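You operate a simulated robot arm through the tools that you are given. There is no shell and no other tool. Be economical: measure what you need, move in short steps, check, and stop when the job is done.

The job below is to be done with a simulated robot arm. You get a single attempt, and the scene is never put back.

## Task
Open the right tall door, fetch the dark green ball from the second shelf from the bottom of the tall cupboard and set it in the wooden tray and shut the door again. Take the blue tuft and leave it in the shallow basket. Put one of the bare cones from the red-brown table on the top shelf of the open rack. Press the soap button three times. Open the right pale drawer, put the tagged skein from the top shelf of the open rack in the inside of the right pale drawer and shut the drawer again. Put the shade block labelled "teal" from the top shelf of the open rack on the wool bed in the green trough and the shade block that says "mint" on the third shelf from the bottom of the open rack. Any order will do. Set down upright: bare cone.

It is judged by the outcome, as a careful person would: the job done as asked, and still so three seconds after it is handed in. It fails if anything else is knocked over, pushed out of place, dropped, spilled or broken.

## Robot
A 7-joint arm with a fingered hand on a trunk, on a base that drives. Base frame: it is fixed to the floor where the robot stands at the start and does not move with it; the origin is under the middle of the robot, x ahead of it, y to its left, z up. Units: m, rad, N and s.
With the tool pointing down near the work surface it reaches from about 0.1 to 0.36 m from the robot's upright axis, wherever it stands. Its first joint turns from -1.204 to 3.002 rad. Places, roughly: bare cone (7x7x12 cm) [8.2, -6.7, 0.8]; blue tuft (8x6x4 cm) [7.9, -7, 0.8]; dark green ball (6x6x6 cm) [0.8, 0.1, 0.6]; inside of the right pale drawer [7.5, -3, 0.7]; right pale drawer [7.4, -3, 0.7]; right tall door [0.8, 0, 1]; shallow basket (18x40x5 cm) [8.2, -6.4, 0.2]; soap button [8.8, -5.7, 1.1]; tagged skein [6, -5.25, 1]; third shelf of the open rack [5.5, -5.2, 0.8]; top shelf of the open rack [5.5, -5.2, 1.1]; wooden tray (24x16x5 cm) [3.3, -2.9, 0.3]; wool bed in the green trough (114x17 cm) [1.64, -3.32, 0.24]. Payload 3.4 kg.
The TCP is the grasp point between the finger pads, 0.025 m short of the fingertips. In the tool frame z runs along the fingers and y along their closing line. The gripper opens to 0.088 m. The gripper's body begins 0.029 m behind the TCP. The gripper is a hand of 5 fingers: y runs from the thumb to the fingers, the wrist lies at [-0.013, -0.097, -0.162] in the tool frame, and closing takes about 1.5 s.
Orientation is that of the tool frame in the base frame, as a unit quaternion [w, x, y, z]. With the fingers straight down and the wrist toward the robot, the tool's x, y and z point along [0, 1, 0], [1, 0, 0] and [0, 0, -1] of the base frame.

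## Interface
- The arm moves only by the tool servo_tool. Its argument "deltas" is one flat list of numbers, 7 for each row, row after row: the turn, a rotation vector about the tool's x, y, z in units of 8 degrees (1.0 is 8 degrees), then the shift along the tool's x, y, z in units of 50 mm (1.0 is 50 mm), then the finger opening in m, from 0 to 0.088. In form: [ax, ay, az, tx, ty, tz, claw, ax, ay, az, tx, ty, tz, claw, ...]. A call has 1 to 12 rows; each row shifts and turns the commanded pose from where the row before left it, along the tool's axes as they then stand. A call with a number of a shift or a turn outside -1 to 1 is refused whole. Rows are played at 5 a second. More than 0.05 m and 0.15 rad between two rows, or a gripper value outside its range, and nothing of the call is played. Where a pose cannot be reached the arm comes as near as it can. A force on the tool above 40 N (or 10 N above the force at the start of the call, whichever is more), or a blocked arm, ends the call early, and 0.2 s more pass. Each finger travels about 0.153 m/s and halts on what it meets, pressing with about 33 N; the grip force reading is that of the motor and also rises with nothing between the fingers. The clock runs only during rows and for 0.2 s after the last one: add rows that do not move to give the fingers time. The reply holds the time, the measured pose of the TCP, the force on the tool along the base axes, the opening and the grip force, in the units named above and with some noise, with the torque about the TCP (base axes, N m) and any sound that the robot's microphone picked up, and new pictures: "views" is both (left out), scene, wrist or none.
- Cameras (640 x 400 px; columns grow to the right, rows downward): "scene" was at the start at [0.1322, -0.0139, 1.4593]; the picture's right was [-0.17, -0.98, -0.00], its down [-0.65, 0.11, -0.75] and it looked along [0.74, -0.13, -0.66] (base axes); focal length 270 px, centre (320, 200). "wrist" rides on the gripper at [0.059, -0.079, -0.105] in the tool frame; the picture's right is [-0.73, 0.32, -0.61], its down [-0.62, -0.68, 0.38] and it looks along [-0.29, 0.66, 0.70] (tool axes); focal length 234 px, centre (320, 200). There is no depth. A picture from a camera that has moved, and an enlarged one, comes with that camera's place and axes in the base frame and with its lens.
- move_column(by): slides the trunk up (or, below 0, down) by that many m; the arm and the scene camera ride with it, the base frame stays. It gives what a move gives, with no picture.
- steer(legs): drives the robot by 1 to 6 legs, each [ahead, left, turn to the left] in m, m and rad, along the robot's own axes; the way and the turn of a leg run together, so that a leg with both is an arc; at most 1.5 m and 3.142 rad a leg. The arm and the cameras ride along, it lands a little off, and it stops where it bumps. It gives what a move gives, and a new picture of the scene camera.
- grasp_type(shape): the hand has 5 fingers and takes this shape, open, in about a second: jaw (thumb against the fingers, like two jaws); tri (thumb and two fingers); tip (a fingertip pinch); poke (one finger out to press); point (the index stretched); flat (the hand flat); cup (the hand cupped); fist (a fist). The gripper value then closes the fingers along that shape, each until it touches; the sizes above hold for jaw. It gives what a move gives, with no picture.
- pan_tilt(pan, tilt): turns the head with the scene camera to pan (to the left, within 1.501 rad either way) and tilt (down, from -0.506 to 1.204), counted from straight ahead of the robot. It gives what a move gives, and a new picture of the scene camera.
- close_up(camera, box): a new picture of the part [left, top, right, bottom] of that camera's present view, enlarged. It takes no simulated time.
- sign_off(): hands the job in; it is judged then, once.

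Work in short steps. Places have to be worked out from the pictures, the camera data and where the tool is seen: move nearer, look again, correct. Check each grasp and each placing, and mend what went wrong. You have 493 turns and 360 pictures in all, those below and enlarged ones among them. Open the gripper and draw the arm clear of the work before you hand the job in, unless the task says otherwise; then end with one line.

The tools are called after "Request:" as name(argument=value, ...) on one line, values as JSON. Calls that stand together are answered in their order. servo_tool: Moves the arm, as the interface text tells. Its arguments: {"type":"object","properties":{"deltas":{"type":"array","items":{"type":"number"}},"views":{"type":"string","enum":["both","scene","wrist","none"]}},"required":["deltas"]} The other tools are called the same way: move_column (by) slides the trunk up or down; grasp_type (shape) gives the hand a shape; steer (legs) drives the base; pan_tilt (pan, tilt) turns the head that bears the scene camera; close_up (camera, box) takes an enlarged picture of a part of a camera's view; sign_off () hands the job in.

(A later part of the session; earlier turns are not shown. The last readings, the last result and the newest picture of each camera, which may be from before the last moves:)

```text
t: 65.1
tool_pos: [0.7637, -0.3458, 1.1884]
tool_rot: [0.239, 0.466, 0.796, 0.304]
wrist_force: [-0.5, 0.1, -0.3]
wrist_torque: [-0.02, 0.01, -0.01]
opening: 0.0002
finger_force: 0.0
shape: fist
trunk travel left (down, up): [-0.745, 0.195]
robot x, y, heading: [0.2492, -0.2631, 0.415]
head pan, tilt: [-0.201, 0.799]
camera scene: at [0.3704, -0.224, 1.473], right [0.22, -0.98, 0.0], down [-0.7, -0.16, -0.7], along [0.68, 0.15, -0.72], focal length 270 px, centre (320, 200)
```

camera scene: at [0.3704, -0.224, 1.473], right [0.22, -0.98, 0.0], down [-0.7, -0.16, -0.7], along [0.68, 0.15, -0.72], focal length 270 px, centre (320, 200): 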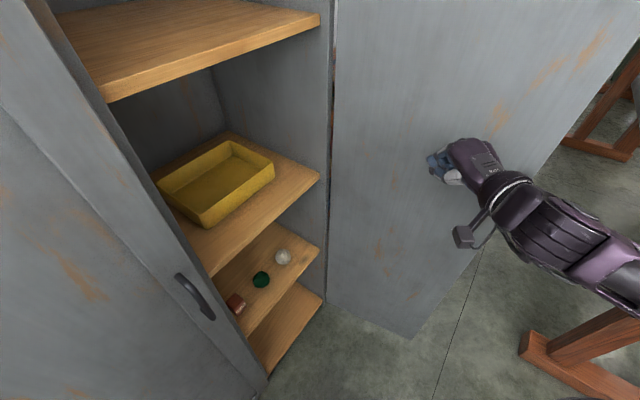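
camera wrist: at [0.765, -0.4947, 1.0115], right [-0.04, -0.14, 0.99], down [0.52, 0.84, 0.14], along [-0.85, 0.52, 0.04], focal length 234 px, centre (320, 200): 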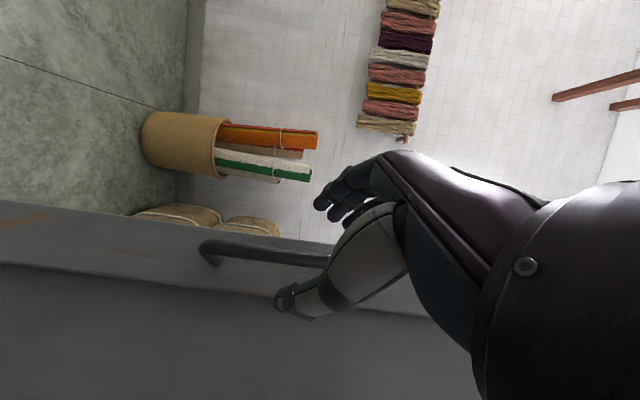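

The door is now ~95° open. Back off slightly, turn toward the shelf, open the hand, and lower the trunk to ball height.

Request:
steer(legs=[[-0.128, 0.074, 0], [0, 0, 0.38]])

Request:
grasp_type(shape="jaw")

Request:
move_column(by=-0.5)

Request:
pan_tilt(pan=-0.2, tilt=0.6)

```text
t: 67.6
tool_pos: [0.6051, -0.1316, 1.1871]
tool_rot: [0.175, 0.302, 0.872, 0.344]
wrist_force: [0.5, 0.7, 0.1]
wrist_torque: [0.01, 0.01, 0.02]
opening: 0.0
finger_force: 0.1
shape: fist
trunk travel left (down, up): [-0.745, 0.195]
robot x, y, heading: [0.0951, -0.2497, 0.813]
head pan, tilt: [-0.201, 0.799]
camera scene: at [0.1943, -0.1677, 1.473], right [0.57, -0.82, 0.0], down [-0.59, -0.41, -0.7], along [0.57, 0.4, -0.72], focal length 270 px, centre (320, 200)
```

scene: 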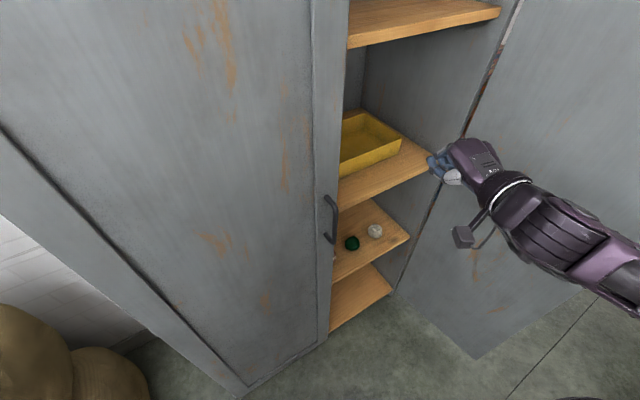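

```text
t: 68.5
tool_pos: [0.6044, -0.1313, 1.1874]
tool_rot: [0.175, 0.303, 0.871, 0.343]
wrist_force: [0.0, -0.6, -1.2]
wrist_torque: [0.03, 0.01, -0.01]
opening: 0.0874
finger_force: 0.1
shape: jaw
trunk travel left (down, up): [-0.745, 0.195]
robot x, y, heading: [0.095, -0.2512, 0.811]
head pan, tilt: [-0.201, 0.799]
```

```text
refused: -0.5 is not a number from -0.4 to 0.4
```

```text
t: 69.3
tool_pos: [0.6058, -0.1316, 1.1879]
tool_rot: [0.176, 0.303, 0.871, 0.344]
wrist_force: [0.4, 0.8, -1.0]
wrist_torque: [0.04, -0.01, 0.0]
opening: 0.0876
finger_force: 0.0
shape: jaw
trunk travel left (down, up): [-0.745, 0.195]
robot x, y, heading: [0.0944, -0.2526, 0.81]
head pan, tilt: [-0.201, 0.6]
camera scene: at [0.2007, -0.1634, 1.4898], right [0.57, -0.82, 0.0], down [-0.46, -0.32, -0.82], along [0.68, 0.47, -0.57], focal length 270 px, centre (320, 200)
```

scene: 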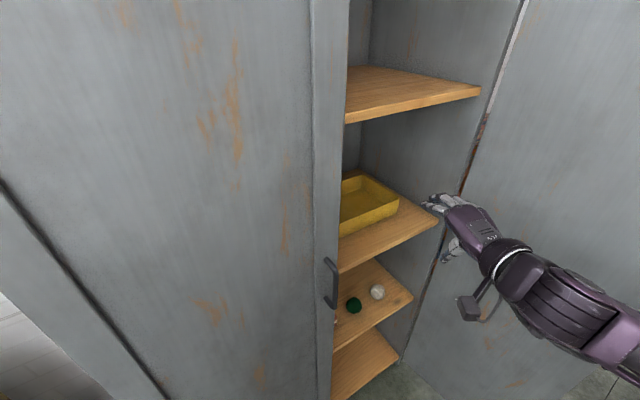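

Ball triangulates to about (0.773, 0.079, 0.595). Lowering in two steps.

Request:
move_column(by=-0.4)

Request:
move_column(by=-0.14)

Request:
servo_tool(deltas=[0, 0, 0, 0, 0, 0, 0.088], views="both")

```text
t: 73.1
tool_pos: [0.605, -0.1312, 0.7874]
tool_rot: [0.175, 0.303, 0.871, 0.345]
wrist_force: [-1.2, 0.7, 0.9]
wrist_torque: [-0.03, 0.05, -0.02]
opening: 0.0879
finger_force: 0.1
shape: jaw
trunk travel left (down, up): [-0.345, 0.595]
robot x, y, heading: [0.0943, -0.2518, 0.807]
head pan, tilt: [-0.201, 0.6]
```

```text
t: 74.8
tool_pos: [0.6048, -0.1317, 0.6487]
tool_rot: [0.176, 0.303, 0.871, 0.344]
wrist_force: [-0.1, -0.2, 0.6]
wrist_torque: [-0.01, 0.03, -0.02]
opening: 0.0877
finger_force: 0.1
shape: jaw
trunk travel left (down, up): [-0.205, 0.735]
robot x, y, heading: [0.0939, -0.2501, 0.812]
head pan, tilt: [-0.201, 0.6]
```

```text
t: 75.2
tool_pos: [0.6047, -0.131, 0.6479]
tool_rot: [0.176, 0.303, 0.871, 0.344]
wrist_force: [-0.4, -0.3, 0.2]
wrist_torque: [0.02, -0.06, 0.01]
opening: 0.0877
finger_force: 0.1
shape: jaw
trunk travel left (down, up): [-0.205, 0.735]
robot x, y, heading: [0.0935, -0.2504, 0.807]
head pan, tilt: [-0.201, 0.6]
camera scene: at [0.2007, -0.1633, 0.9499], right [0.57, -0.82, 0.0], down [-0.46, -0.32, -0.83], along [0.68, 0.47, -0.56], focal length 270 px, centre (320, 200)
camera wrist: at [0.4757, -0.1912, 0.6604], right [0.37, -0.58, 0.72], down [0.39, -0.61, -0.69], along [0.84, 0.54, 0.0], focal length 234 px, centre (320, 200)
```

scene: 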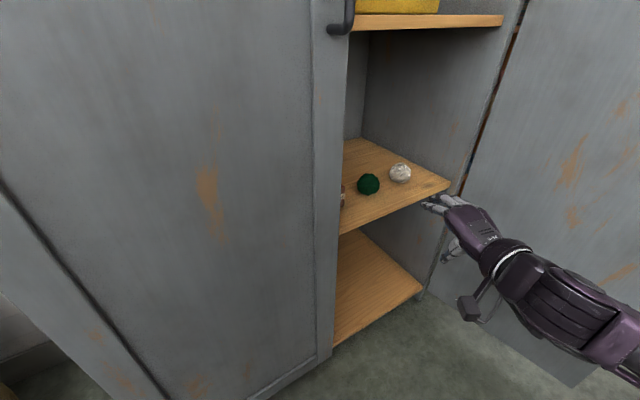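
wrist: 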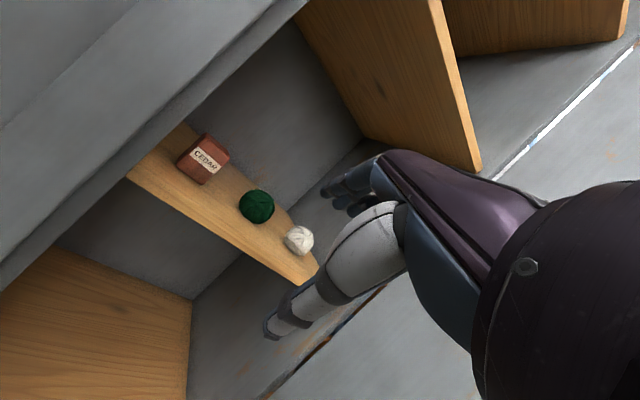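

Refined ball position: (0.772, 0.079, ~0.585), shelf 3 is well above (~0.93). Steepen the hand so the closing line is near horizontal, and extend the arm forward.

Request:
servo_tool(deltas=[0.83, 0, 0, 0, 0, 0, 0.088, 0.83, 0, 0, 0, 0, 0, 0.088, 0.83, 0, 0, 0, 0, 0, 0.088, 0, 0, 0, 0, 0.66, 0.16, 0.088, 0, 0, 0, 0, 0.66, 0.16, 0.088, 0, 0, 0, 0, 0.66, 0.16, 0.088], views="both")

```text
t: 76.6
tool_pos: [0.6692, -0.054, 0.6676]
tool_rot: [0.121, 0.329, 0.917, 0.188]
wrist_force: [0.4, -0.1, -0.3]
wrist_torque: [0.0, 0.01, -0.01]
opening: 0.0877
finger_force: 0.0
shape: jaw
trunk travel left (down, up): [-0.205, 0.735]
robot x, y, heading: [0.092, -0.2501, 0.809]
head pan, tilt: [-0.201, 0.6]
camera scene: at [0.2008, -0.1632, 0.9498], right [0.57, -0.82, 0.0], down [-0.46, -0.32, -0.82], along [0.68, 0.47, -0.57], focal length 270 px, centre (320, 200)
camera wrist: at [0.5459, -0.0995, 0.723], right [0.52, -0.4, 0.75], down [0.22, -0.79, -0.57], along [0.83, 0.47, -0.32], focal length 234 px, centre (320, 200)
```

scene: 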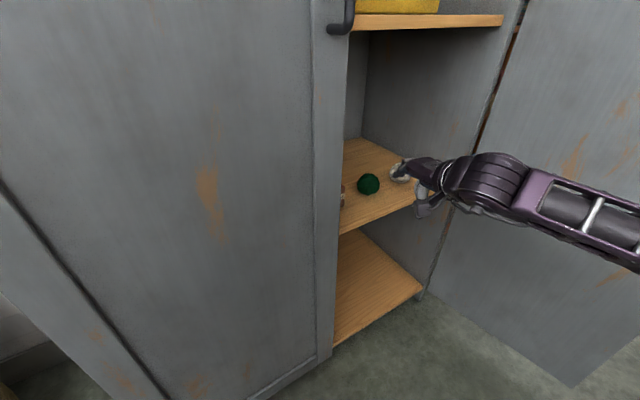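
wrist: 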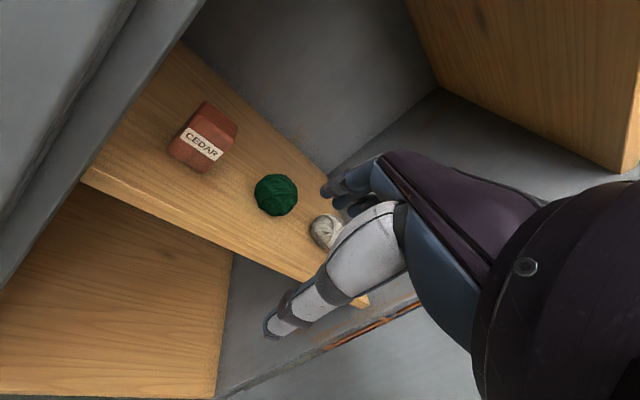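

Ball is ~0.165 m ahead. Raise a touch, drive so TCP is over the ball.

Request:
move_column(by=0.015)

Request:
steer(legs=[[0.165, 0.016, 0]])

Request:
close_up(camera="wrist", box=[0, 0, 640, 400])

```text
t: 77.2
tool_pos: [0.6685, -0.0522, 0.6816]
tool_rot: [0.121, 0.329, 0.917, 0.188]
wrist_force: [0.5, 0.3, 0.4]
wrist_torque: [0.04, 0.01, 0.02]
opening: 0.0879
finger_force: 0.0
shape: jaw
trunk travel left (down, up): [-0.22, 0.72]
robot x, y, heading: [0.0923, -0.2495, 0.814]
head pan, tilt: [-0.201, 0.6]
```

```text
t: 78.7
tool_pos: [0.7719, 0.084, 0.6836]
tool_rot: [0.119, 0.326, 0.919, 0.188]
wrist_force: [0.0, 0.4, 0.4]
wrist_torque: [-0.01, 0.01, 0.02]
opening: 0.0876
finger_force: 0.1
shape: jaw
trunk travel left (down, up): [-0.22, 0.72]
robot x, y, heading: [0.1974, -0.1157, 0.817]
head pan, tilt: [-0.201, 0.6]
camera scene: at [0.3036, -0.0298, 0.9648], right [0.58, -0.82, 0.0], down [-0.46, -0.33, -0.82], along [0.67, 0.48, -0.57], focal length 270 px, centre (320, 200)
```

scene: 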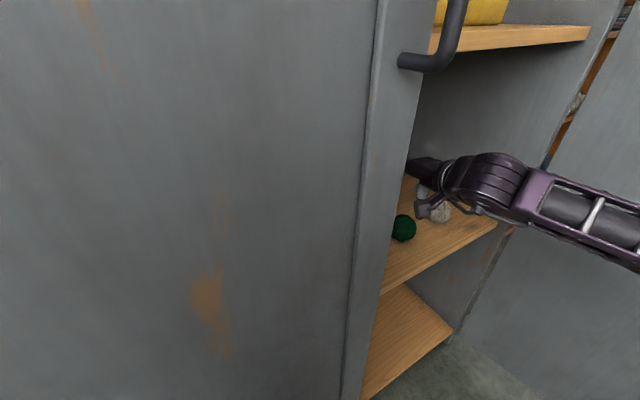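

```text
1.00 times, centred on (320, 200) of wrist (not enlarged: the box is as wide or as high as the picture)
camera zoom: at [0.6481, 0.0358, 0.7381], right [0.52, -0.4, 0.75], down [0.23, -0.79, -0.57], along [0.82, 0.47, -0.32], focal length 234 px, centre (320, 200)
```

zoom: 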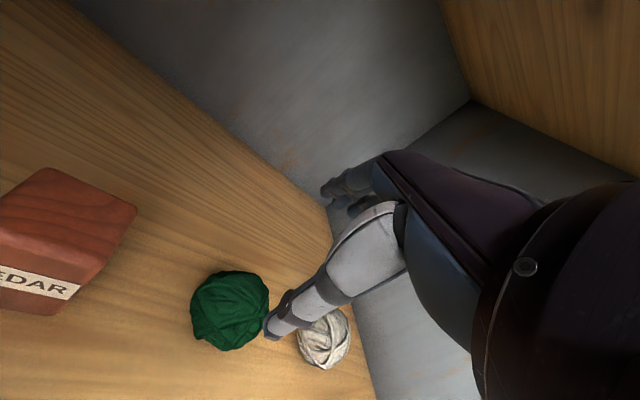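

TCP is over the ball (0.775, 0.079). I'll tilt the hand a bit more upright so the thumb clears the shelf, then descend.

Request:
servo_tool(deltas=[1, 0, 0, 0, 0, 0, 0.082, 1, 0, 0, 0, 0, 0, 0.082, 0, 0, 0, 0, 0, 0, 0.082], views="wrist")

```text
t: 79.5
tool_pos: [0.7703, 0.083, 0.6823]
tool_rot: [0.074, 0.339, 0.936, 0.058]
wrist_force: [0.4, 0.3, -0.3]
wrist_torque: [0.02, 0.01, 0.01]
opening: 0.0824
finger_force: 0.1
shape: jaw
trunk travel left (down, up): [-0.22, 0.72]
robot x, y, heading: [0.1966, -0.117, 0.816]
head pan, tilt: [-0.201, 0.6]
camera wrist: at [0.6594, 0.0541, 0.7678], right [0.65, -0.26, 0.72], down [0.11, -0.9, -0.42], along [0.75, 0.36, -0.55], focal length 234 px, centre (320, 200)
```

wrist: 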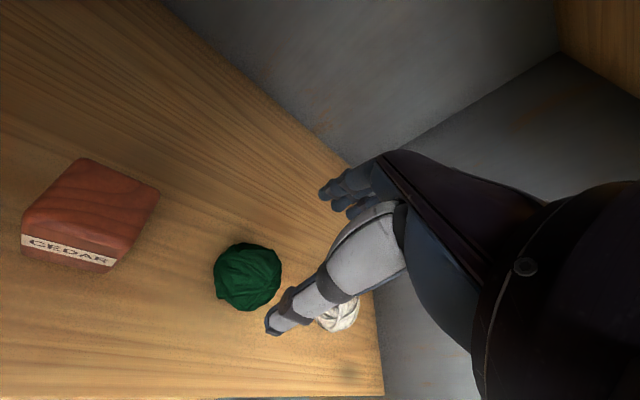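

Ball centred between thumb and fingers. Descend 8 cm.

Request:
move_column(by=-0.08)

Request:
close_up(camera="wrist", box=[160, 100, 480, 300])

```text
t: 80.6
tool_pos: [0.7707, 0.0834, 0.6034]
tool_rot: [0.074, 0.34, 0.936, 0.059]
wrist_force: [0.3, -0.2, 0.0]
wrist_torque: [0.01, 0.0, 0.03]
opening: 0.0822
finger_force: 0.0
shape: jaw
trunk travel left (down, up): [-0.14, 0.8]
robot x, y, heading: [0.2001, -0.1166, 0.821]
head pan, tilt: [-0.201, 0.6]
```

```text
2.00 times, centred on (320, 200) of wrist
camera zoom: at [0.6592, 0.054, 0.6878], right [0.65, -0.26, 0.72], down [0.11, -0.9, -0.42], along [0.76, 0.36, -0.55], focal length 468 px, centre (320, 200)
```

zoom: 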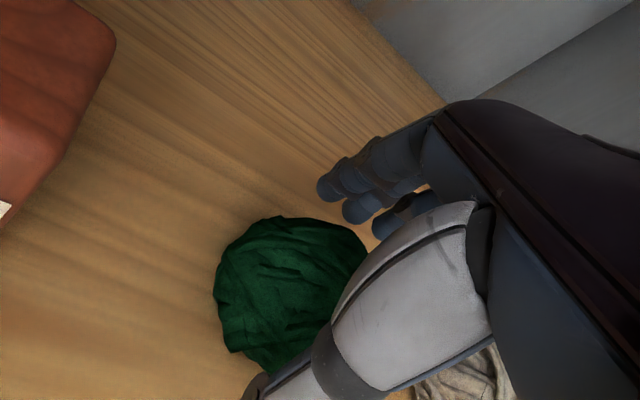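

Ball is between the fingers. Closing.

Request:
servo_tool(deltas=[0, 0, 0, 0, 0, 0, 0.06, 0, 0, 0, 0, 0, 0, 0.05, 0, 0, 0, 0, 0, 0, 0.04, 0, 0, 0, 0, 0, 0, 0.03, 0, 0, 0, 0, 0, 0, 0.03, 0, 0, 0, 0, 0, 0, 0.03, 0, 0, 0, 0, 0, 0, 0.03], views="wrist")

```text
t: 82.2
tool_pos: [0.7698, 0.0836, 0.6035]
tool_rot: [0.074, 0.339, 0.936, 0.06]
wrist_force: [-0.6, -2.3, 8.1]
wrist_torque: [-0.14, 0.11, 0.02]
opening: 0.0435
finger_force: 33.1
shape: jaw
trunk travel left (down, up): [-0.14, 0.8]
robot x, y, heading: [0.1922, -0.1183, 0.818]
head pan, tilt: [-0.201, 0.6]
camera wrist: at [0.6587, 0.0538, 0.6886], right [0.64, -0.26, 0.72], down [0.11, -0.9, -0.43], along [0.76, 0.36, -0.55], focal length 234 px, centre (320, 200)
```

wrist: 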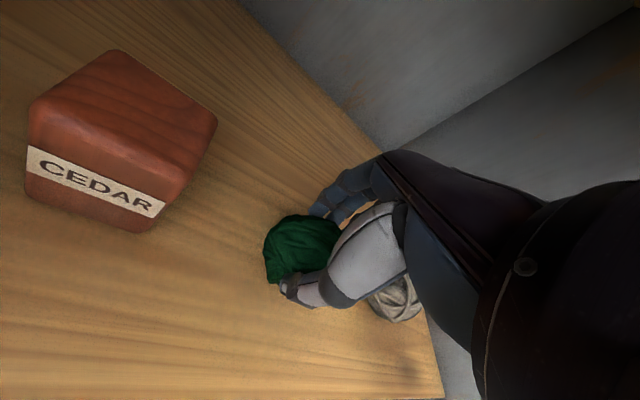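

Grip at 33 N. Lift and check.

Request:
move_column(by=0.08)

Request:
close_up(camera="wrist", box=[0, 0, 640, 400])

```text
t: 83.4
tool_pos: [0.7712, 0.0836, 0.6827]
tool_rot: [0.074, 0.34, 0.936, 0.059]
wrist_force: [0.0, -0.3, -0.6]
wrist_torque: [-0.01, 0.01, -0.01]
opening: 0.0429
finger_force: 33.2
shape: jaw
trunk travel left (down, up): [-0.22, 0.72]
robot x, y, heading: [0.198, -0.1185, 0.818]
head pan, tilt: [-0.201, 0.6]
```

```text
1.00 times, centred on (320, 200) of wrist (not enlarged: the box is as wide or as high as the picture)
camera zoom: at [0.6595, 0.0541, 0.7676], right [0.65, -0.26, 0.72], down [0.11, -0.9, -0.42], along [0.76, 0.36, -0.55], focal length 234 px, centre (320, 200)
```

zoom: 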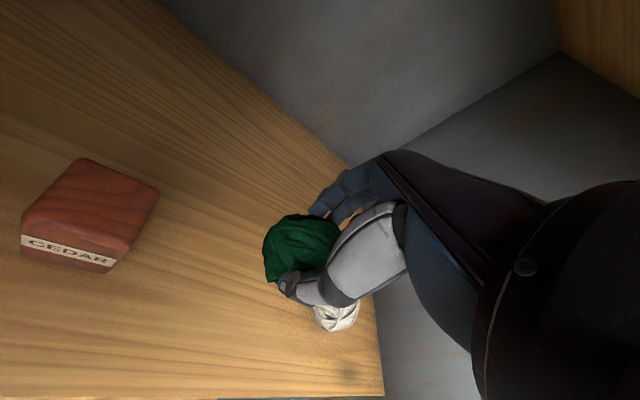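

Ball held. Back out of the cupboard and look around for a route.

Request:
steer(legs=[[-0.3, 0, 0], [-0.2, 0.1, 0]])

Request:
move_column(by=0.4)

Request:
pan_tilt(pan=-1.2, tilt=0.3)

```text
t: 86.7
tool_pos: [0.358, -0.2103, 0.6846]
tool_rot: [0.074, 0.347, 0.933, 0.059]
wrist_force: [0.2, 0.1, 0.0]
wrist_torque: [0.02, -0.03, 0.02]
opening: 0.043
finger_force: 33.1
shape: jaw
trunk travel left (down, up): [-0.22, 0.72]
robot x, y, heading: [-0.2159, -0.4065, 0.805]
head pan, tilt: [-0.201, 0.6]
camera scene: at [-0.1107, -0.3163, 0.9649], right [0.57, -0.82, 0.0], down [-0.47, -0.32, -0.83], along [0.68, 0.47, -0.56], focal length 270 px, centre (320, 200)
```

scene: 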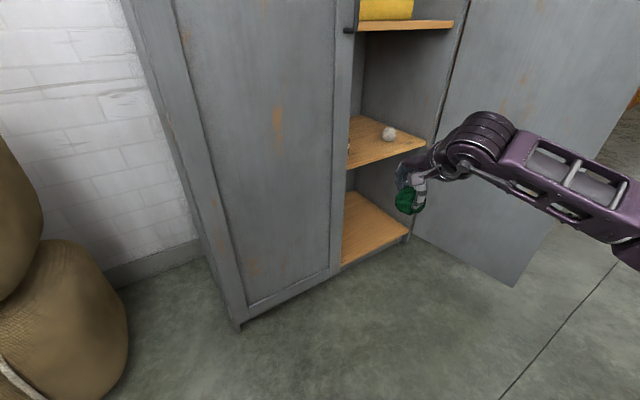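

```text
t: 90.5
tool_pos: [0.3588, -0.21, 1.0814]
tool_rot: [0.075, 0.347, 0.933, 0.058]
wrist_force: [-0.7, 1.0, 0.2]
wrist_torque: [0.02, 0.03, 0.0]
opening: 0.0429
finger_force: 33.1
shape: jaw
trunk travel left (down, up): [-0.62, 0.32]
robot x, y, heading: [-0.2195, -0.4029, 0.802]
head pan, tilt: [-0.201, 0.6]
```

```text
t: 91.8
tool_pos: [0.3595, -0.2111, 1.0831]
tool_rot: [0.073, 0.348, 0.933, 0.059]
wrist_force: [-0.2, -0.9, -0.6]
wrist_torque: [0.01, -0.02, -0.03]
opening: 0.0429
finger_force: 33.2
shape: jaw
trunk travel left (down, up): [-0.62, 0.32]
robot x, y, heading: [-0.2181, -0.4021, 0.803]
head pan, tilt: [-1.201, 0.3]
camera scene: at [-0.0973, -0.4025, 1.3923], right [-0.39, -0.92, 0.0], down [-0.27, 0.11, -0.96], along [0.88, -0.37, -0.3], focal length 270 px, centre (320, 200)
```

scene: 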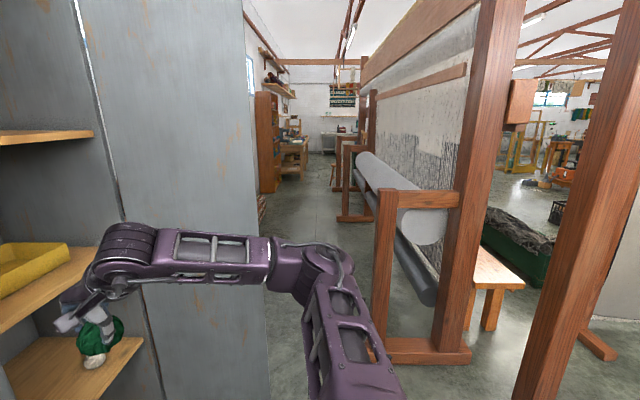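

Turn right to view the passage on the other side of the loom.

Request:
steer(legs=[[0, 0, -1.6]])

Request:
pan_tilt(pan=-0.5, tilt=0.35)

Request:
pan_tilt(pan=0.4, tilt=0.35)

```text
t: 96.2
tool_pos: [-0.0623, -0.9891, 1.082]
tool_rot: [0.093, 0.918, 0.386, -0.015]
wrist_force: [-0.3, 0.1, -0.3]
wrist_torque: [-0.02, 0.0, -0.01]
opening: 0.0425
finger_force: 33.1
shape: jaw
trunk travel left (down, up): [-0.62, 0.32]
robot x, y, heading: [-0.2161, -0.4033, -0.833]
head pan, tilt: [-1.201, 0.3]
camera scene: at [-0.2266, -0.5228, 1.3924], right [-0.89, 0.45, 0.0], down [0.13, 0.26, -0.96], along [-0.43, -0.85, -0.3], focal length 270 px, centre (320, 200)
```

scene: 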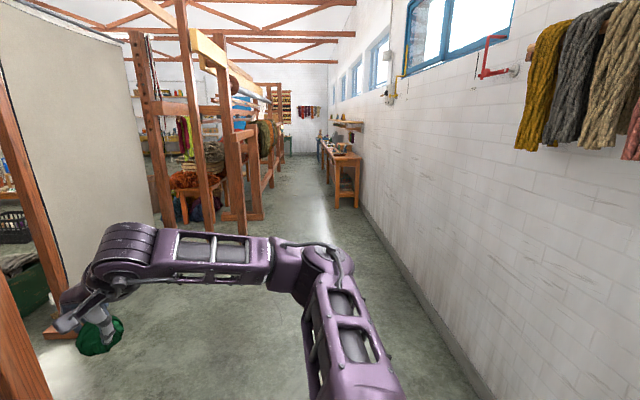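

```text
t: 97.3
tool_pos: [-0.0626, -0.9895, 1.0827]
tool_rot: [0.093, 0.918, 0.385, -0.013]
wrist_force: [0.3, -0.3, -0.3]
wrist_torque: [-0.01, 0.04, -0.02]
opening: 0.0425
finger_force: 32.7
shape: jaw
trunk travel left (down, up): [-0.62, 0.32]
robot x, y, heading: [-0.2188, -0.4011, -0.833]
head pan, tilt: [-0.499, 0.351]
camera scene: at [-0.1629, -0.5298, 1.3876], right [-0.97, -0.24, 0.0], down [-0.08, 0.33, -0.94], along [0.22, -0.91, -0.34], focal length 270 px, centre (320, 200)
```

scene: 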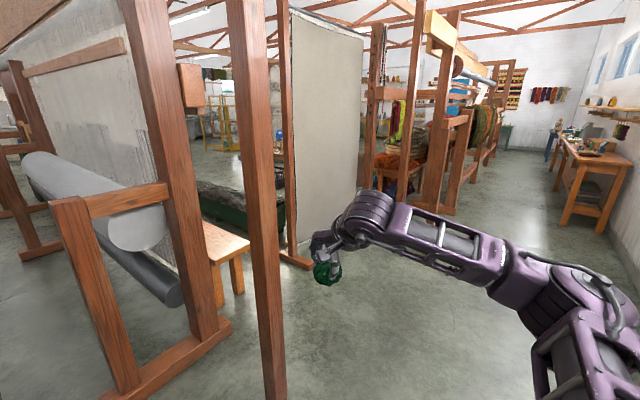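

```text
t: 98.5
tool_pos: [-0.063, -0.9896, 1.0827]
tool_rot: [0.093, 0.918, 0.385, -0.015]
wrist_force: [-0.4, 0.6, -0.3]
wrist_torque: [0.01, -0.02, 0.01]
opening: 0.0426
finger_force: 33.3
shape: jaw
trunk travel left (down, up): [-0.62, 0.32]
robot x, y, heading: [-0.2157, -0.4026, -0.837]
head pan, tilt: [0.4, 0.351]
camera scene: at [-0.1004, -0.4785, 1.3876], right [-0.42, -0.91, 0.0], down [-0.31, 0.14, -0.94], along [0.85, -0.39, -0.34], focal length 270 px, centre (320, 200)
```

scene: 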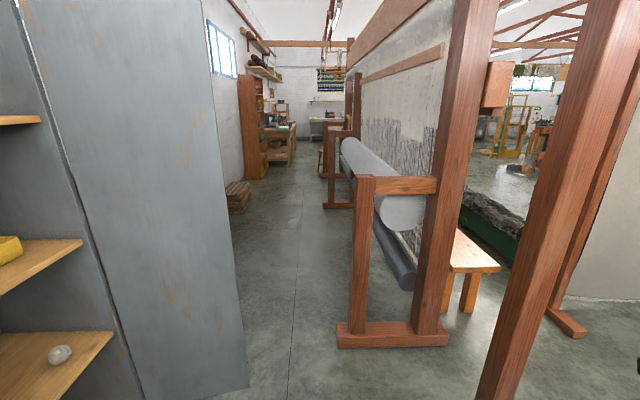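

The open door and loom foot leave too narrow a corridor gap (~0.59 m), so I'll go around the west side of the loom/screen with the ball, and come back later by the corridor from the east to close the door.

Request:
steer(legs=[[0, 0, -0.735], [1.4, 0, 0], [0.6, 0, 0]])

Request:
pan_tilt(pan=0.6, tilt=0.4)

```text
t: 110.5
tool_pos: [-0.4834, -2.9654, 1.0833]
tool_rot: [0.082, 0.995, 0.036, -0.046]
wrist_force: [0.2, -0.1, 0.6]
wrist_torque: [0.03, 0.02, -0.01]
opening: 0.0424
finger_force: 32.6
shape: jaw
trunk travel left (down, up): [-0.62, 0.32]
robot x, y, heading: [-0.2155, -2.4247, -1.554]
head pan, tilt: [0.4, 0.351]
camera scene: at [-0.1735, -2.5573, 1.3876], right [-0.92, -0.4, 0.0], down [-0.14, 0.32, -0.94], along [0.38, -0.86, -0.34], focal length 270 px, centre (320, 200)
```

scene: 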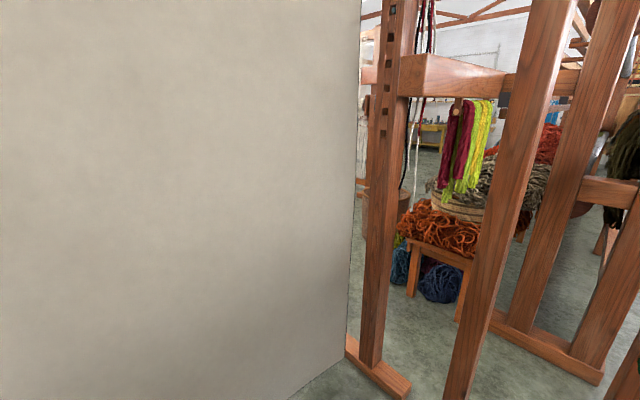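

```text
t: 111.2
tool_pos: [-0.4824, -2.9652, 1.082]
tool_rot: [0.082, 0.995, 0.035, -0.047]
wrist_force: [-0.6, 1.0, -0.2]
wrist_torque: [0.0, -0.01, 0.0]
opening: 0.0423
finger_force: 33.5
shape: jaw
trunk travel left (down, up): [-0.62, 0.32]
robot x, y, heading: [-0.2116, -2.4207, -1.557]
head pan, tilt: [0.6, 0.4]
camera scene: at [-0.1577, -2.5474, 1.3831], right [-0.82, -0.58, 0.0], down [-0.22, 0.32, -0.92], along [0.53, -0.75, -0.39], focal length 270 px, centre (320, 200)
```

scene: 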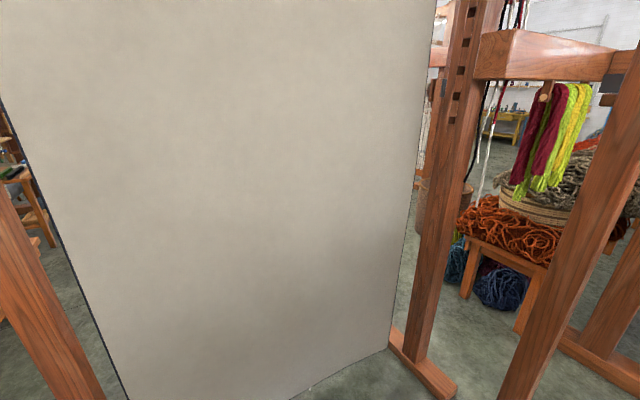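

The screen leaves no gap there. Check the gap between the near post and the screen.

Request:
pan_tilt(pan=1.45, tilt=0.5)

Request:
pan_tilt(pan=-0.5, tilt=0.3)

```text
t: 112.4
tool_pos: [-0.4827, -2.9657, 1.083]
tool_rot: [0.082, 0.995, 0.036, -0.047]
wrist_force: [-0.2, 0.2, -1.1]
wrist_torque: [0.0, 0.02, -0.06]
opening: 0.0425
finger_force: 32.7
shape: jaw
trunk travel left (down, up): [-0.62, 0.32]
robot x, y, heading: [-0.2122, -2.4226, -1.554]
head pan, tilt: [1.45, 0.499]
camera scene: at [-0.1205, -2.4815, 1.374], right [-0.11, -0.99, 0.0], down [-0.48, 0.05, -0.88], along [0.87, -0.09, -0.48], focal length 270 px, centre (320, 200)
```

scene: 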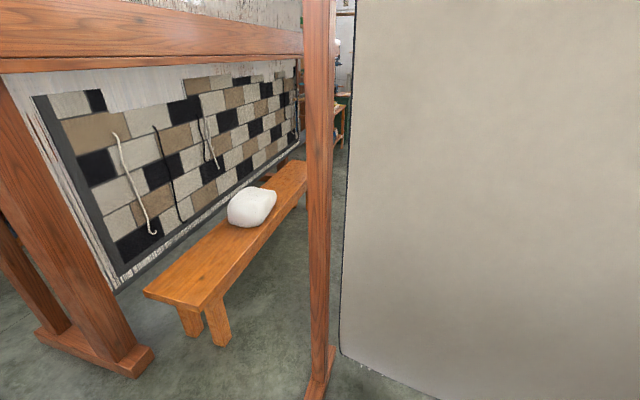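

```text
t: 114.3
tool_pos: [-0.4833, -2.9656, 1.0828]
tool_rot: [0.082, 0.995, 0.036, -0.047]
wrist_force: [-0.3, 0.3, -0.1]
wrist_torque: [-0.01, 0.01, -0.04]
opening: 0.042
finger_force: 33.0
shape: jaw
trunk travel left (down, up): [-0.62, 0.32]
robot x, y, heading: [-0.2129, -2.4221, -1.558]
head pan, tilt: [-0.499, 0.3]
camera scene: at [-0.2544, -2.5544, 1.3923], right [-0.89, 0.47, 0.0], down [0.14, 0.26, -0.96], along [-0.44, -0.85, -0.3], focal length 270 px, centre (320, 200)
```

scene: 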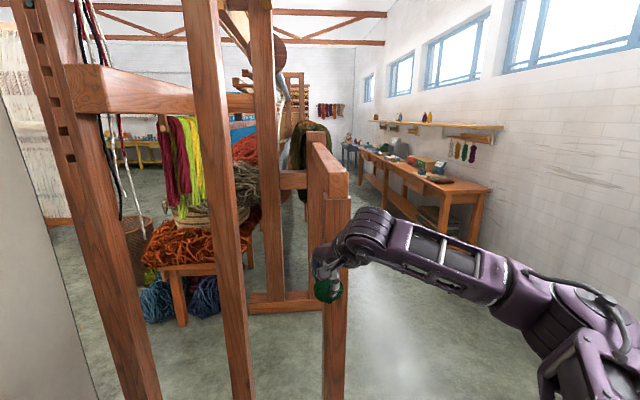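

No passage for the base here. Better: return and push the door further open with the arm held to the robot's left while driving along the corridor. Go back and shift the arm left.

Request:
steer(legs=[[-1.4, 0, 0], [-0.45, 0, 0]])

Request:
servo_tool(deltas=[0, 0, 0, 0.9, 0, 0, 0.03, 0, 0, 0, 0.9, 0, 0, 0.03, 0, 0, 0, 0.9, 0, 0, 0.03, 0, 0, 0, 0.9, 0, 0, 0.03, 0, 0, 0, 0.9, 0, 0, 0.03, 0, 0, 0, 0.9, 0, 0, 0.03, 0, 0, 0, 0.9, 0, 0, 0.03, 0, 0, 0, 0.9, 0, 0, 0.03], views="both")

```text
t: 123.5
tool_pos: [-0.4981, -1.125, 1.0831]
tool_rot: [0.081, 0.995, 0.023, -0.047]
wrist_force: [0.5, 0.0, 0.0]
wrist_torque: [-0.04, -0.01, 0.0]
opening: 0.0424
finger_force: 33.7
shape: jaw
trunk travel left (down, up): [-0.62, 0.32]
robot x, y, heading: [-0.2121, -0.5904, -1.58]
head pan, tilt: [-0.499, 0.3]
camera scene: at [-0.2584, -0.72, 1.3924], right [-0.87, 0.49, 0.0], down [0.14, 0.26, -0.96], along [-0.47, -0.83, -0.3], focal length 270 px, centre (320, 200)
```

scene: 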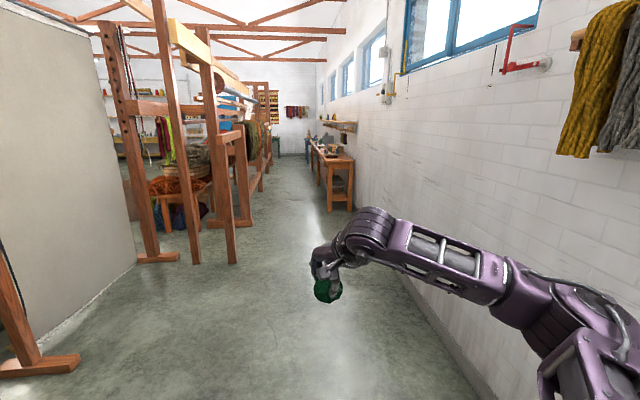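

```text
t: 125.3
tool_pos: [-0.1349, -1.1103, 1.0466]
tool_rot: [0.082, 0.995, 0.023, -0.048]
wrist_force: [0.5, 0.2, -0.7]
wrist_torque: [-0.02, 0.02, -0.01]
opening: 0.0419
finger_force: 32.9
shape: jaw
trunk travel left (down, up): [-0.62, 0.32]
robot x, y, heading: [-0.2106, -0.5876, -1.585]
head pan, tilt: [-0.499, 0.3]
camera scene: at [-0.2558, -0.7205, 1.3924], right [-0.87, 0.49, 0.0], down [0.14, 0.26, -0.96], along [-0.47, -0.83, -0.29], focal length 270 px, centre (320, 200)
camera wrist: at [-0.0688, -1.0145, 1.131], right [-0.65, -0.25, 0.72], down [-0.69, 0.59, -0.42], along [-0.32, -0.77, -0.55], focal length 234 px, centre (320, 200)
```

scene: 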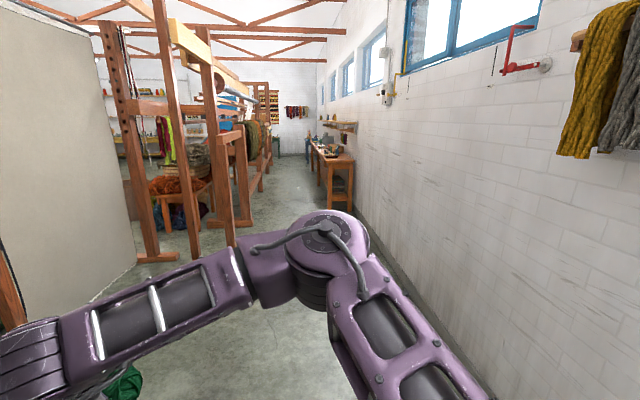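
wrist: 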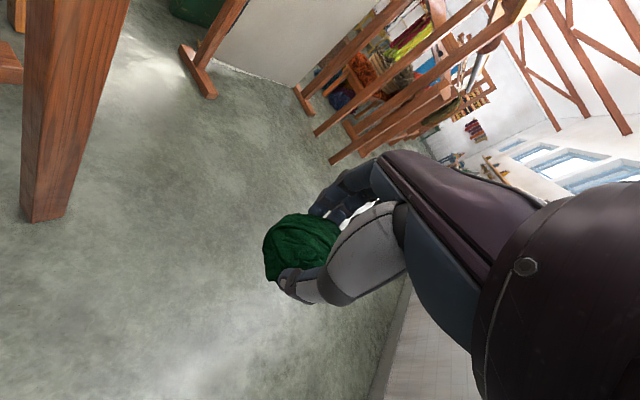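

Arm reaches left well. A bit more left, then turn to face along the corridor and move next to the cupboard.

Request:
servo_tool(deltas=[0, 0, 0, 0.9, 0, 0, 0.03, 0, 0, 0, 0.9, 0, 0, 0.03, 0, 0, 0, 0.9, 0, 0, 0.03], views="none")

Request:
steer(legs=[[0, 0, 1.145], [0.2, 0.42, 0]])

Request:
pan_tilt(pan=0.0, tilt=0.7)

```text
t: 126.1
tool_pos: [0.0014, -1.1062, 1.0324]
tool_rot: [0.082, 0.995, 0.023, -0.049]
wrist_force: [0.7, 0.9, -0.1]
wrist_torque: [0.0, 0.01, 0.01]
opening: 0.0421
finger_force: 33.3
shape: jaw
trunk travel left (down, up): [-0.62, 0.32]
robot x, y, heading: [-0.2126, -0.5908, -1.585]
head pan, tilt: [-0.499, 0.3]
```

```text
t: 131.7
tool_pos: [0.7079, -0.3155, 1.033]
tool_rot: [0.095, 0.824, 0.559, 0.004]
wrist_force: [0.0, 1.0, -1.2]
wrist_torque: [0.01, 0.0, -0.02]
opening: 0.0415
finger_force: 32.8
shape: jaw
trunk travel left (down, up): [-0.62, 0.32]
robot x, y, heading: [0.1555, -0.2906, -0.433]
head pan, tilt: [-0.499, 0.3]
camera scene: at [0.2519, -0.3886, 1.3924], right [-0.8, -0.59, 0.0], down [-0.18, 0.24, -0.96], along [0.57, -0.77, -0.3], focal length 270 px, centre (320, 200)
```

scene: 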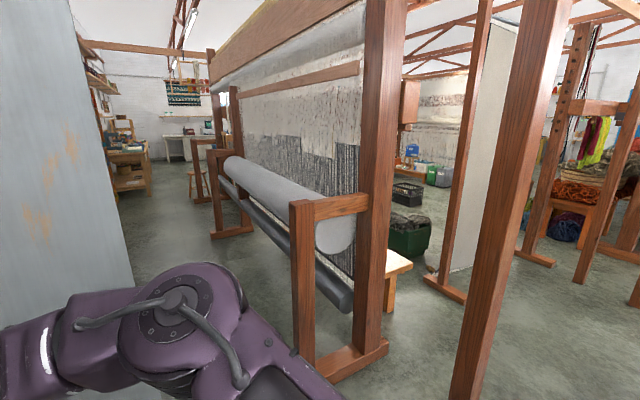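

```text
t: 132.7
tool_pos: [0.7082, -0.3151, 1.0334]
tool_rot: [0.095, 0.824, 0.559, 0.004]
wrist_force: [-0.1, 0.2, -1.1]
wrist_torque: [-0.01, 0.03, 0.06]
opening: 0.0416
finger_force: 32.1
shape: jaw
trunk travel left (down, up): [-0.62, 0.32]
robot x, y, heading: [0.1506, -0.2943, -0.433]
head pan, tilt: [0.0, 0.7]
camera scene: at [0.2732, -0.3497, 1.3563], right [-0.42, -0.91, 0.0], down [-0.58, 0.27, -0.77], along [0.69, -0.32, -0.64], focal length 270 px, centre (320, 200)
```

scene: 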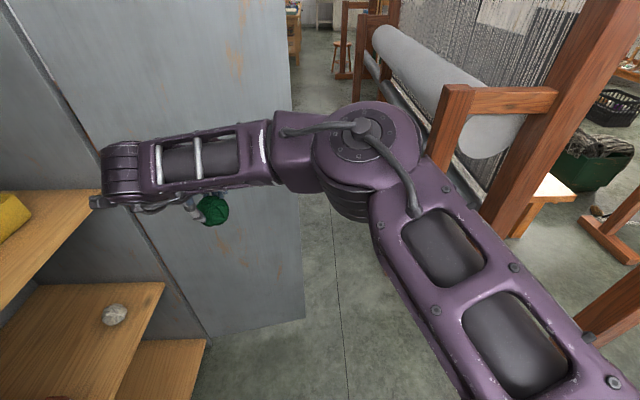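

The forearm lies across, ready to push the door flat-on. Drive forward.

Request:
steer(legs=[[0.15, -0.08, 0], [0.25, 0, 0]])

```text
t: 134.9
tool_pos: [0.8753, -0.4778, 1.0337]
tool_rot: [0.09, 0.822, 0.562, 0.0]
wrist_force: [-16.3, -2.2, 1.1]
wrist_torque: [-0.01, -0.37, -0.49]
opening: 0.0372
finger_force: 33.0
shape: jaw
trunk travel left (down, up): [-0.62, 0.32]
robot x, y, heading: [0.3256, -0.4607, -0.435]
head pan, tilt: [0.0, 0.7]
stopped in leg 2: the force on the tool passed its limit at 65 N (the readings are from after the stop); the commanded pose is now the measured one
camera scene: at [0.4421, -0.5168, 1.3568], right [-0.42, -0.91, 0.0], down [-0.58, 0.27, -0.77], along [0.7, -0.32, -0.64], focal length 270 px, centre (320, 200)
```

scene: 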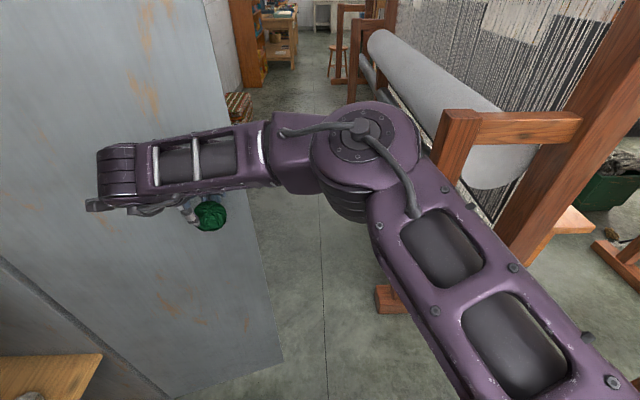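

Hard contact on the hand; check the ball in the grip.

Request:
steer(legs=[[-0.06, 0, 0]])

Request:
close_up(camera="wrist", box=[0, 0, 640, 400])

```text
t: 135.8
tool_pos: [0.8231, -0.4514, 1.0308]
tool_rot: [0.09, 0.822, 0.562, 0.001]
wrist_force: [-0.8, 0.2, -1.0]
wrist_torque: [0.02, -0.01, -0.03]
opening: 0.0392
finger_force: 32.6
shape: jaw
trunk travel left (down, up): [-0.62, 0.32]
robot x, y, heading: [0.2696, -0.4346, -0.434]
head pan, tilt: [0.0, 0.7]
camera scene: at [0.3918, -0.4907, 1.3564], right [-0.42, -0.91, 0.0], down [-0.58, 0.27, -0.77], along [0.69, -0.32, -0.64], focal length 270 px, centre (320, 200)
```

scene: 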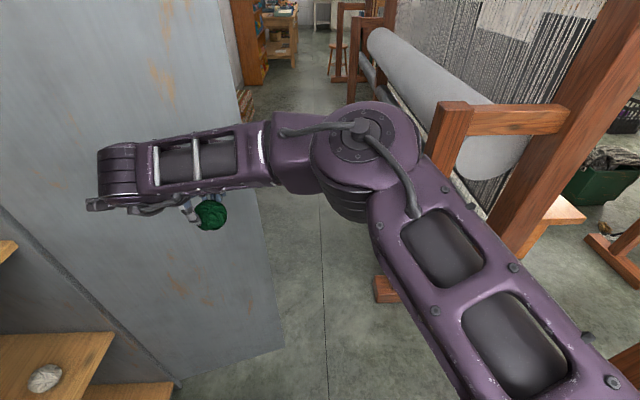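

```text
1.00 times, centred on (320, 200) of wrist (not enlarged: the box is as wide or as high as the picture)
camera zoom: at [0.763, -0.3548, 1.1177], right [-0.03, -0.7, 0.72], down [-0.82, -0.39, -0.42], along [0.57, -0.6, -0.56], focal length 234 px, centre (320, 200)
```

zoom: 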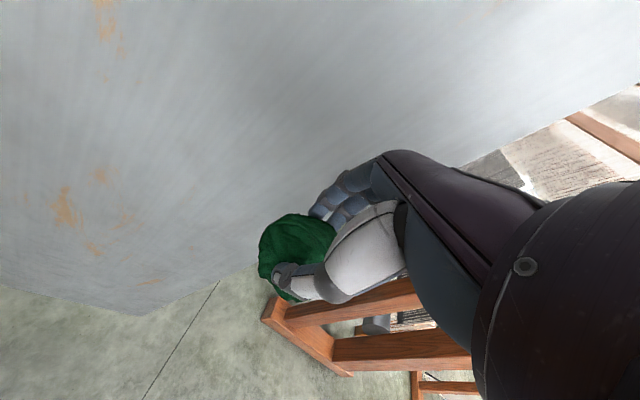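

Ball is still secure. The door seems at its stop (~104°), so instead I'll close it from the outside with the wrist (which leads leftwards/backwards in this arm pose). Raise the arm above handle level, go around the door edge.

Request:
move_column(by=0.1)

Request:
steer(legs=[[-0.08, -0.32, 0], [0.38, 0, 0]])

```text
t: 137.2
tool_pos: [0.8239, -0.4524, 1.1323]
tool_rot: [0.088, 0.822, 0.563, 0.001]
wrist_force: [-0.2, 0.0, 0.2]
wrist_torque: [0.02, 0.03, 0.03]
opening: 0.0392
finger_force: 33.2
shape: jaw
trunk travel left (down, up): [-0.72, 0.22]
robot x, y, heading: [0.2693, -0.434, -0.435]
head pan, tilt: [0.0, 0.7]
```

```text
t: 141.3
tool_pos: [0.962, -0.8658, 1.1319]
tool_rot: [0.091, 0.821, 0.564, 0.0]
wrist_force: [-1.1, -0.2, -0.9]
wrist_torque: [0.02, -0.02, -0.01]
opening: 0.0392
finger_force: 33.2
shape: jaw
trunk travel left (down, up): [-0.72, 0.22]
robot x, y, heading: [0.4078, -0.8484, -0.433]
head pan, tilt: [0.0, 0.7]
camera scene: at [0.5305, -0.9046, 1.4562], right [-0.42, -0.91, 0.0], down [-0.58, 0.27, -0.76], along [0.69, -0.32, -0.64], focal length 270 px, centre (320, 200)
```

scene: 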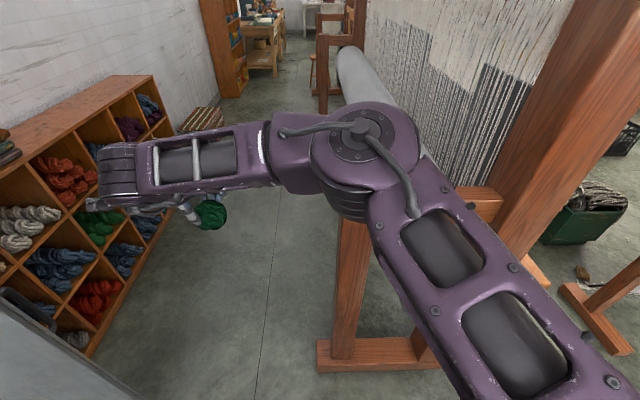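

Hand is just past the door edge. Raise a little more (clear of loom post top), go forward 0.13, then left behind the door.

Request:
move_column(by=0.12)

Request:
steer(legs=[[0.13, 0, 0], [0, 0.33, 0]])

```text
t: 142.8
tool_pos: [0.9621, -0.8644, 1.251]
tool_rot: [0.09, 0.821, 0.564, 0.001]
wrist_force: [-0.3, -0.5, 0.1]
wrist_torque: [-0.01, 0.01, 0.0]
opening: 0.0391
finger_force: 33.0
shape: jaw
trunk travel left (down, up): [-0.84, 0.1]
robot x, y, heading: [0.4078, -0.8491, -0.431]
head pan, tilt: [0.0, 0.7]
```

```text
t: 145.8
tool_pos: [1.207, -0.6488, 1.2501]
tool_rot: [0.089, 0.827, 0.555, -0.002]
wrist_force: [0.4, 0.4, -0.4]
wrist_torque: [-0.02, 0.04, 0.0]
opening: 0.039
finger_force: 32.8
shape: jaw
trunk travel left (down, up): [-0.84, 0.1]
robot x, y, heading: [0.6528, -0.6249, -0.457]
head pan, tilt: [0.0, 0.7]
stopped in leg 2: the robot was blocked; the commanded pose is now the measured one
camera scene: at [0.7755, -0.6784, 1.5762], right [-0.44, -0.9, 0.0], down [-0.58, 0.28, -0.76], along [0.69, -0.34, -0.64], focal length 270 px, centre (320, 200)
```

scene: 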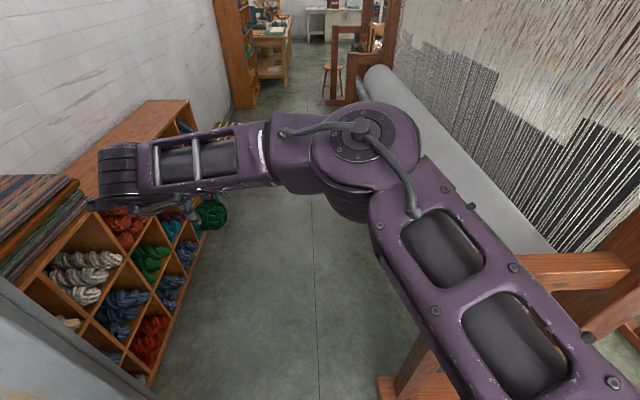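

The body touched the door edge. Now drive backward: the wrist will drag the door closed from outside.

Request:
steer(legs=[[-0.2, 0.0, 0], [-0.2, 0.05, 0]])

Request:
pan_tilt(pan=0.5, tilt=0.7)

```text
t: 148.6
tool_pos: [0.8685, -0.4341, 1.2499]
tool_rot: [0.089, 0.83, 0.55, -0.001]
wrist_force: [-0.1, -0.2, 0.4]
wrist_torque: [0.01, 0.01, -0.01]
opening: 0.0391
finger_force: 33.0
shape: jaw
trunk travel left (down, up): [-0.84, 0.1]
robot x, y, heading: [0.3176, -0.4003, -0.468]
head pan, tilt: [0.0, 0.7]
camera scene: at [0.4356, -0.4599, 1.5762], right [-0.45, -0.89, 0.0], down [-0.58, 0.29, -0.76], along [0.68, -0.34, -0.64], focal length 270 px, centre (320, 200)
```

scene: 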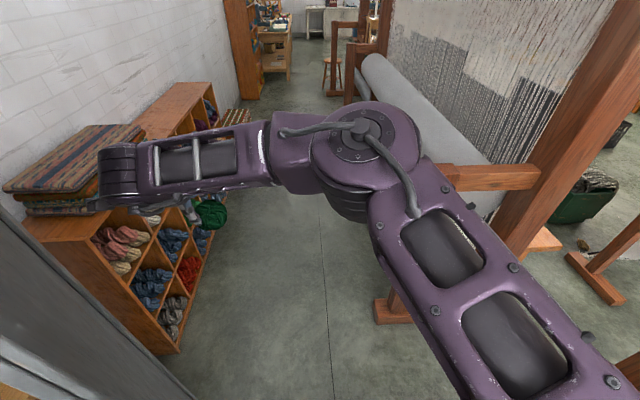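

```text
t: 149.6
tool_pos: [0.8695, -0.4335, 1.2521]
tool_rot: [0.089, 0.83, 0.55, -0.001]
wrist_force: [-0.4, -0.5, -0.6]
wrist_torque: [0.03, -0.04, -0.01]
opening: 0.0391
finger_force: 33.0
shape: jaw
trunk travel left (down, up): [-0.84, 0.1]
robot x, y, heading: [0.315, -0.4018, -0.461]
head pan, tilt: [0.499, 0.7]
camera scene: at [0.4443, -0.4192, 1.5762], right [0.04, -1.0, 0.0], down [-0.64, -0.02, -0.76], along [0.76, 0.03, -0.64], focal length 270 px, centre (320, 200)
```

scene: 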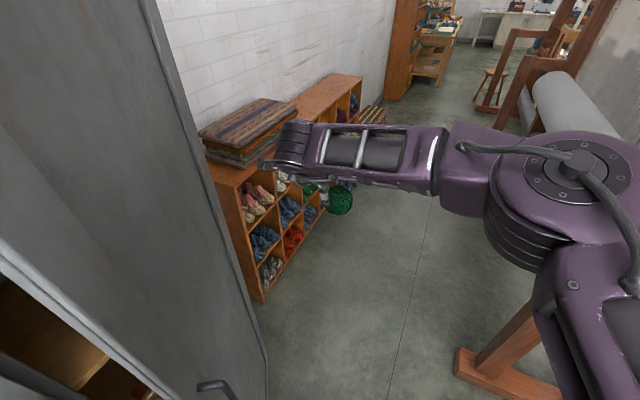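

The door is now ~25° open. Move back toward the handle side, then push left to close it.

Request:
steer(legs=[[-0.22, 0.0, 0.03], [0, 0.2, 0]])

Request:
pan_tilt(pan=0.9, tilt=0.7)

```text
t: 152.4
tool_pos: [0.7544, -0.149, 1.2513]
tool_rot: [0.089, 0.824, 0.56, 0.001]
wrist_force: [0.6, -0.6, -0.9]
wrist_torque: [0.03, -0.01, -0.03]
opening: 0.0392
finger_force: 32.9
shape: jaw
trunk travel left (down, up): [-0.84, 0.1]
robot x, y, heading: [0.2043, -0.1257, -0.438]
head pan, tilt: [0.499, 0.7]
camera scene: at [0.3308, -0.1438, 1.5763], right [0.06, -1.0, 0.0], down [-0.64, -0.04, -0.77], along [0.76, 0.05, -0.64], focal length 270 px, centre (320, 200)
```

scene: 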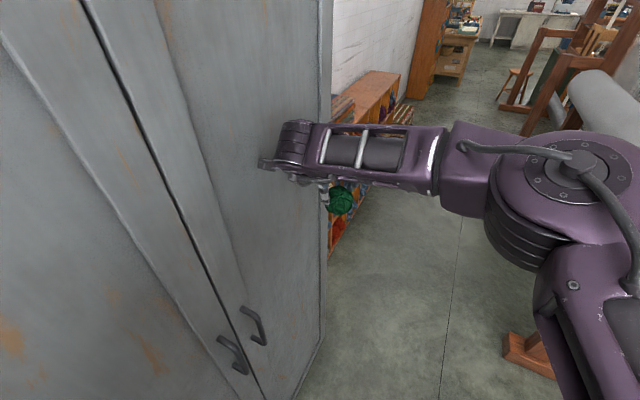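

```text
t: 153.3
tool_pos: [0.7561, -0.1471, 1.2507]
tool_rot: [0.09, 0.824, 0.559, -0.001]
wrist_force: [-0.4, -0.1, 0.7]
wrist_torque: [0.0, 0.01, 0.0]
opening: 0.0392
finger_force: 33.3
shape: jaw
trunk travel left (down, up): [-0.84, 0.1]
robot x, y, heading: [0.2028, -0.124, -0.439]
head pan, tilt: [0.901, 0.7]
camera scene: at [0.3228, -0.1099, 1.5762], right [0.44, -0.9, 0.0], down [-0.58, -0.29, -0.76], along [0.69, 0.34, -0.64], focal length 270 px, centre (320, 200)
```

scene: 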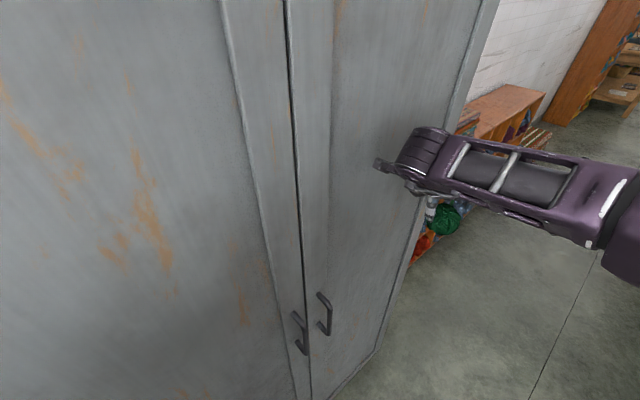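

The door appears shut; zoom in on the seam.

Request:
close_up(camera="scene", box=[230, 150, 390, 400])

```text
1.60 times, centred on (310, 275) of scene
camera zoom: at [0.3228, -0.1099, 1.5762], right [0.44, -0.9, 0.0], down [-0.58, -0.29, -0.76], along [0.69, 0.34, -0.64], focal length 432 px, centre (336, 80)
```

zoom: 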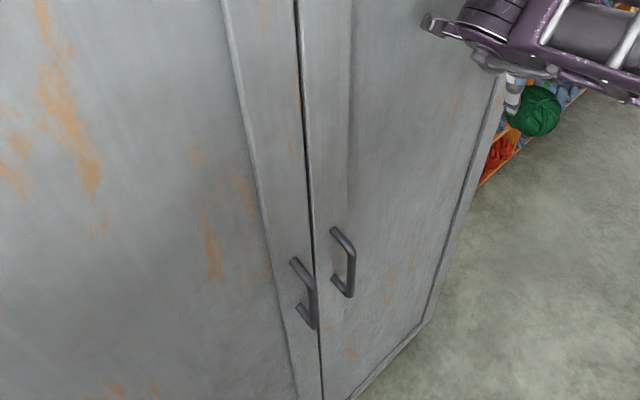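

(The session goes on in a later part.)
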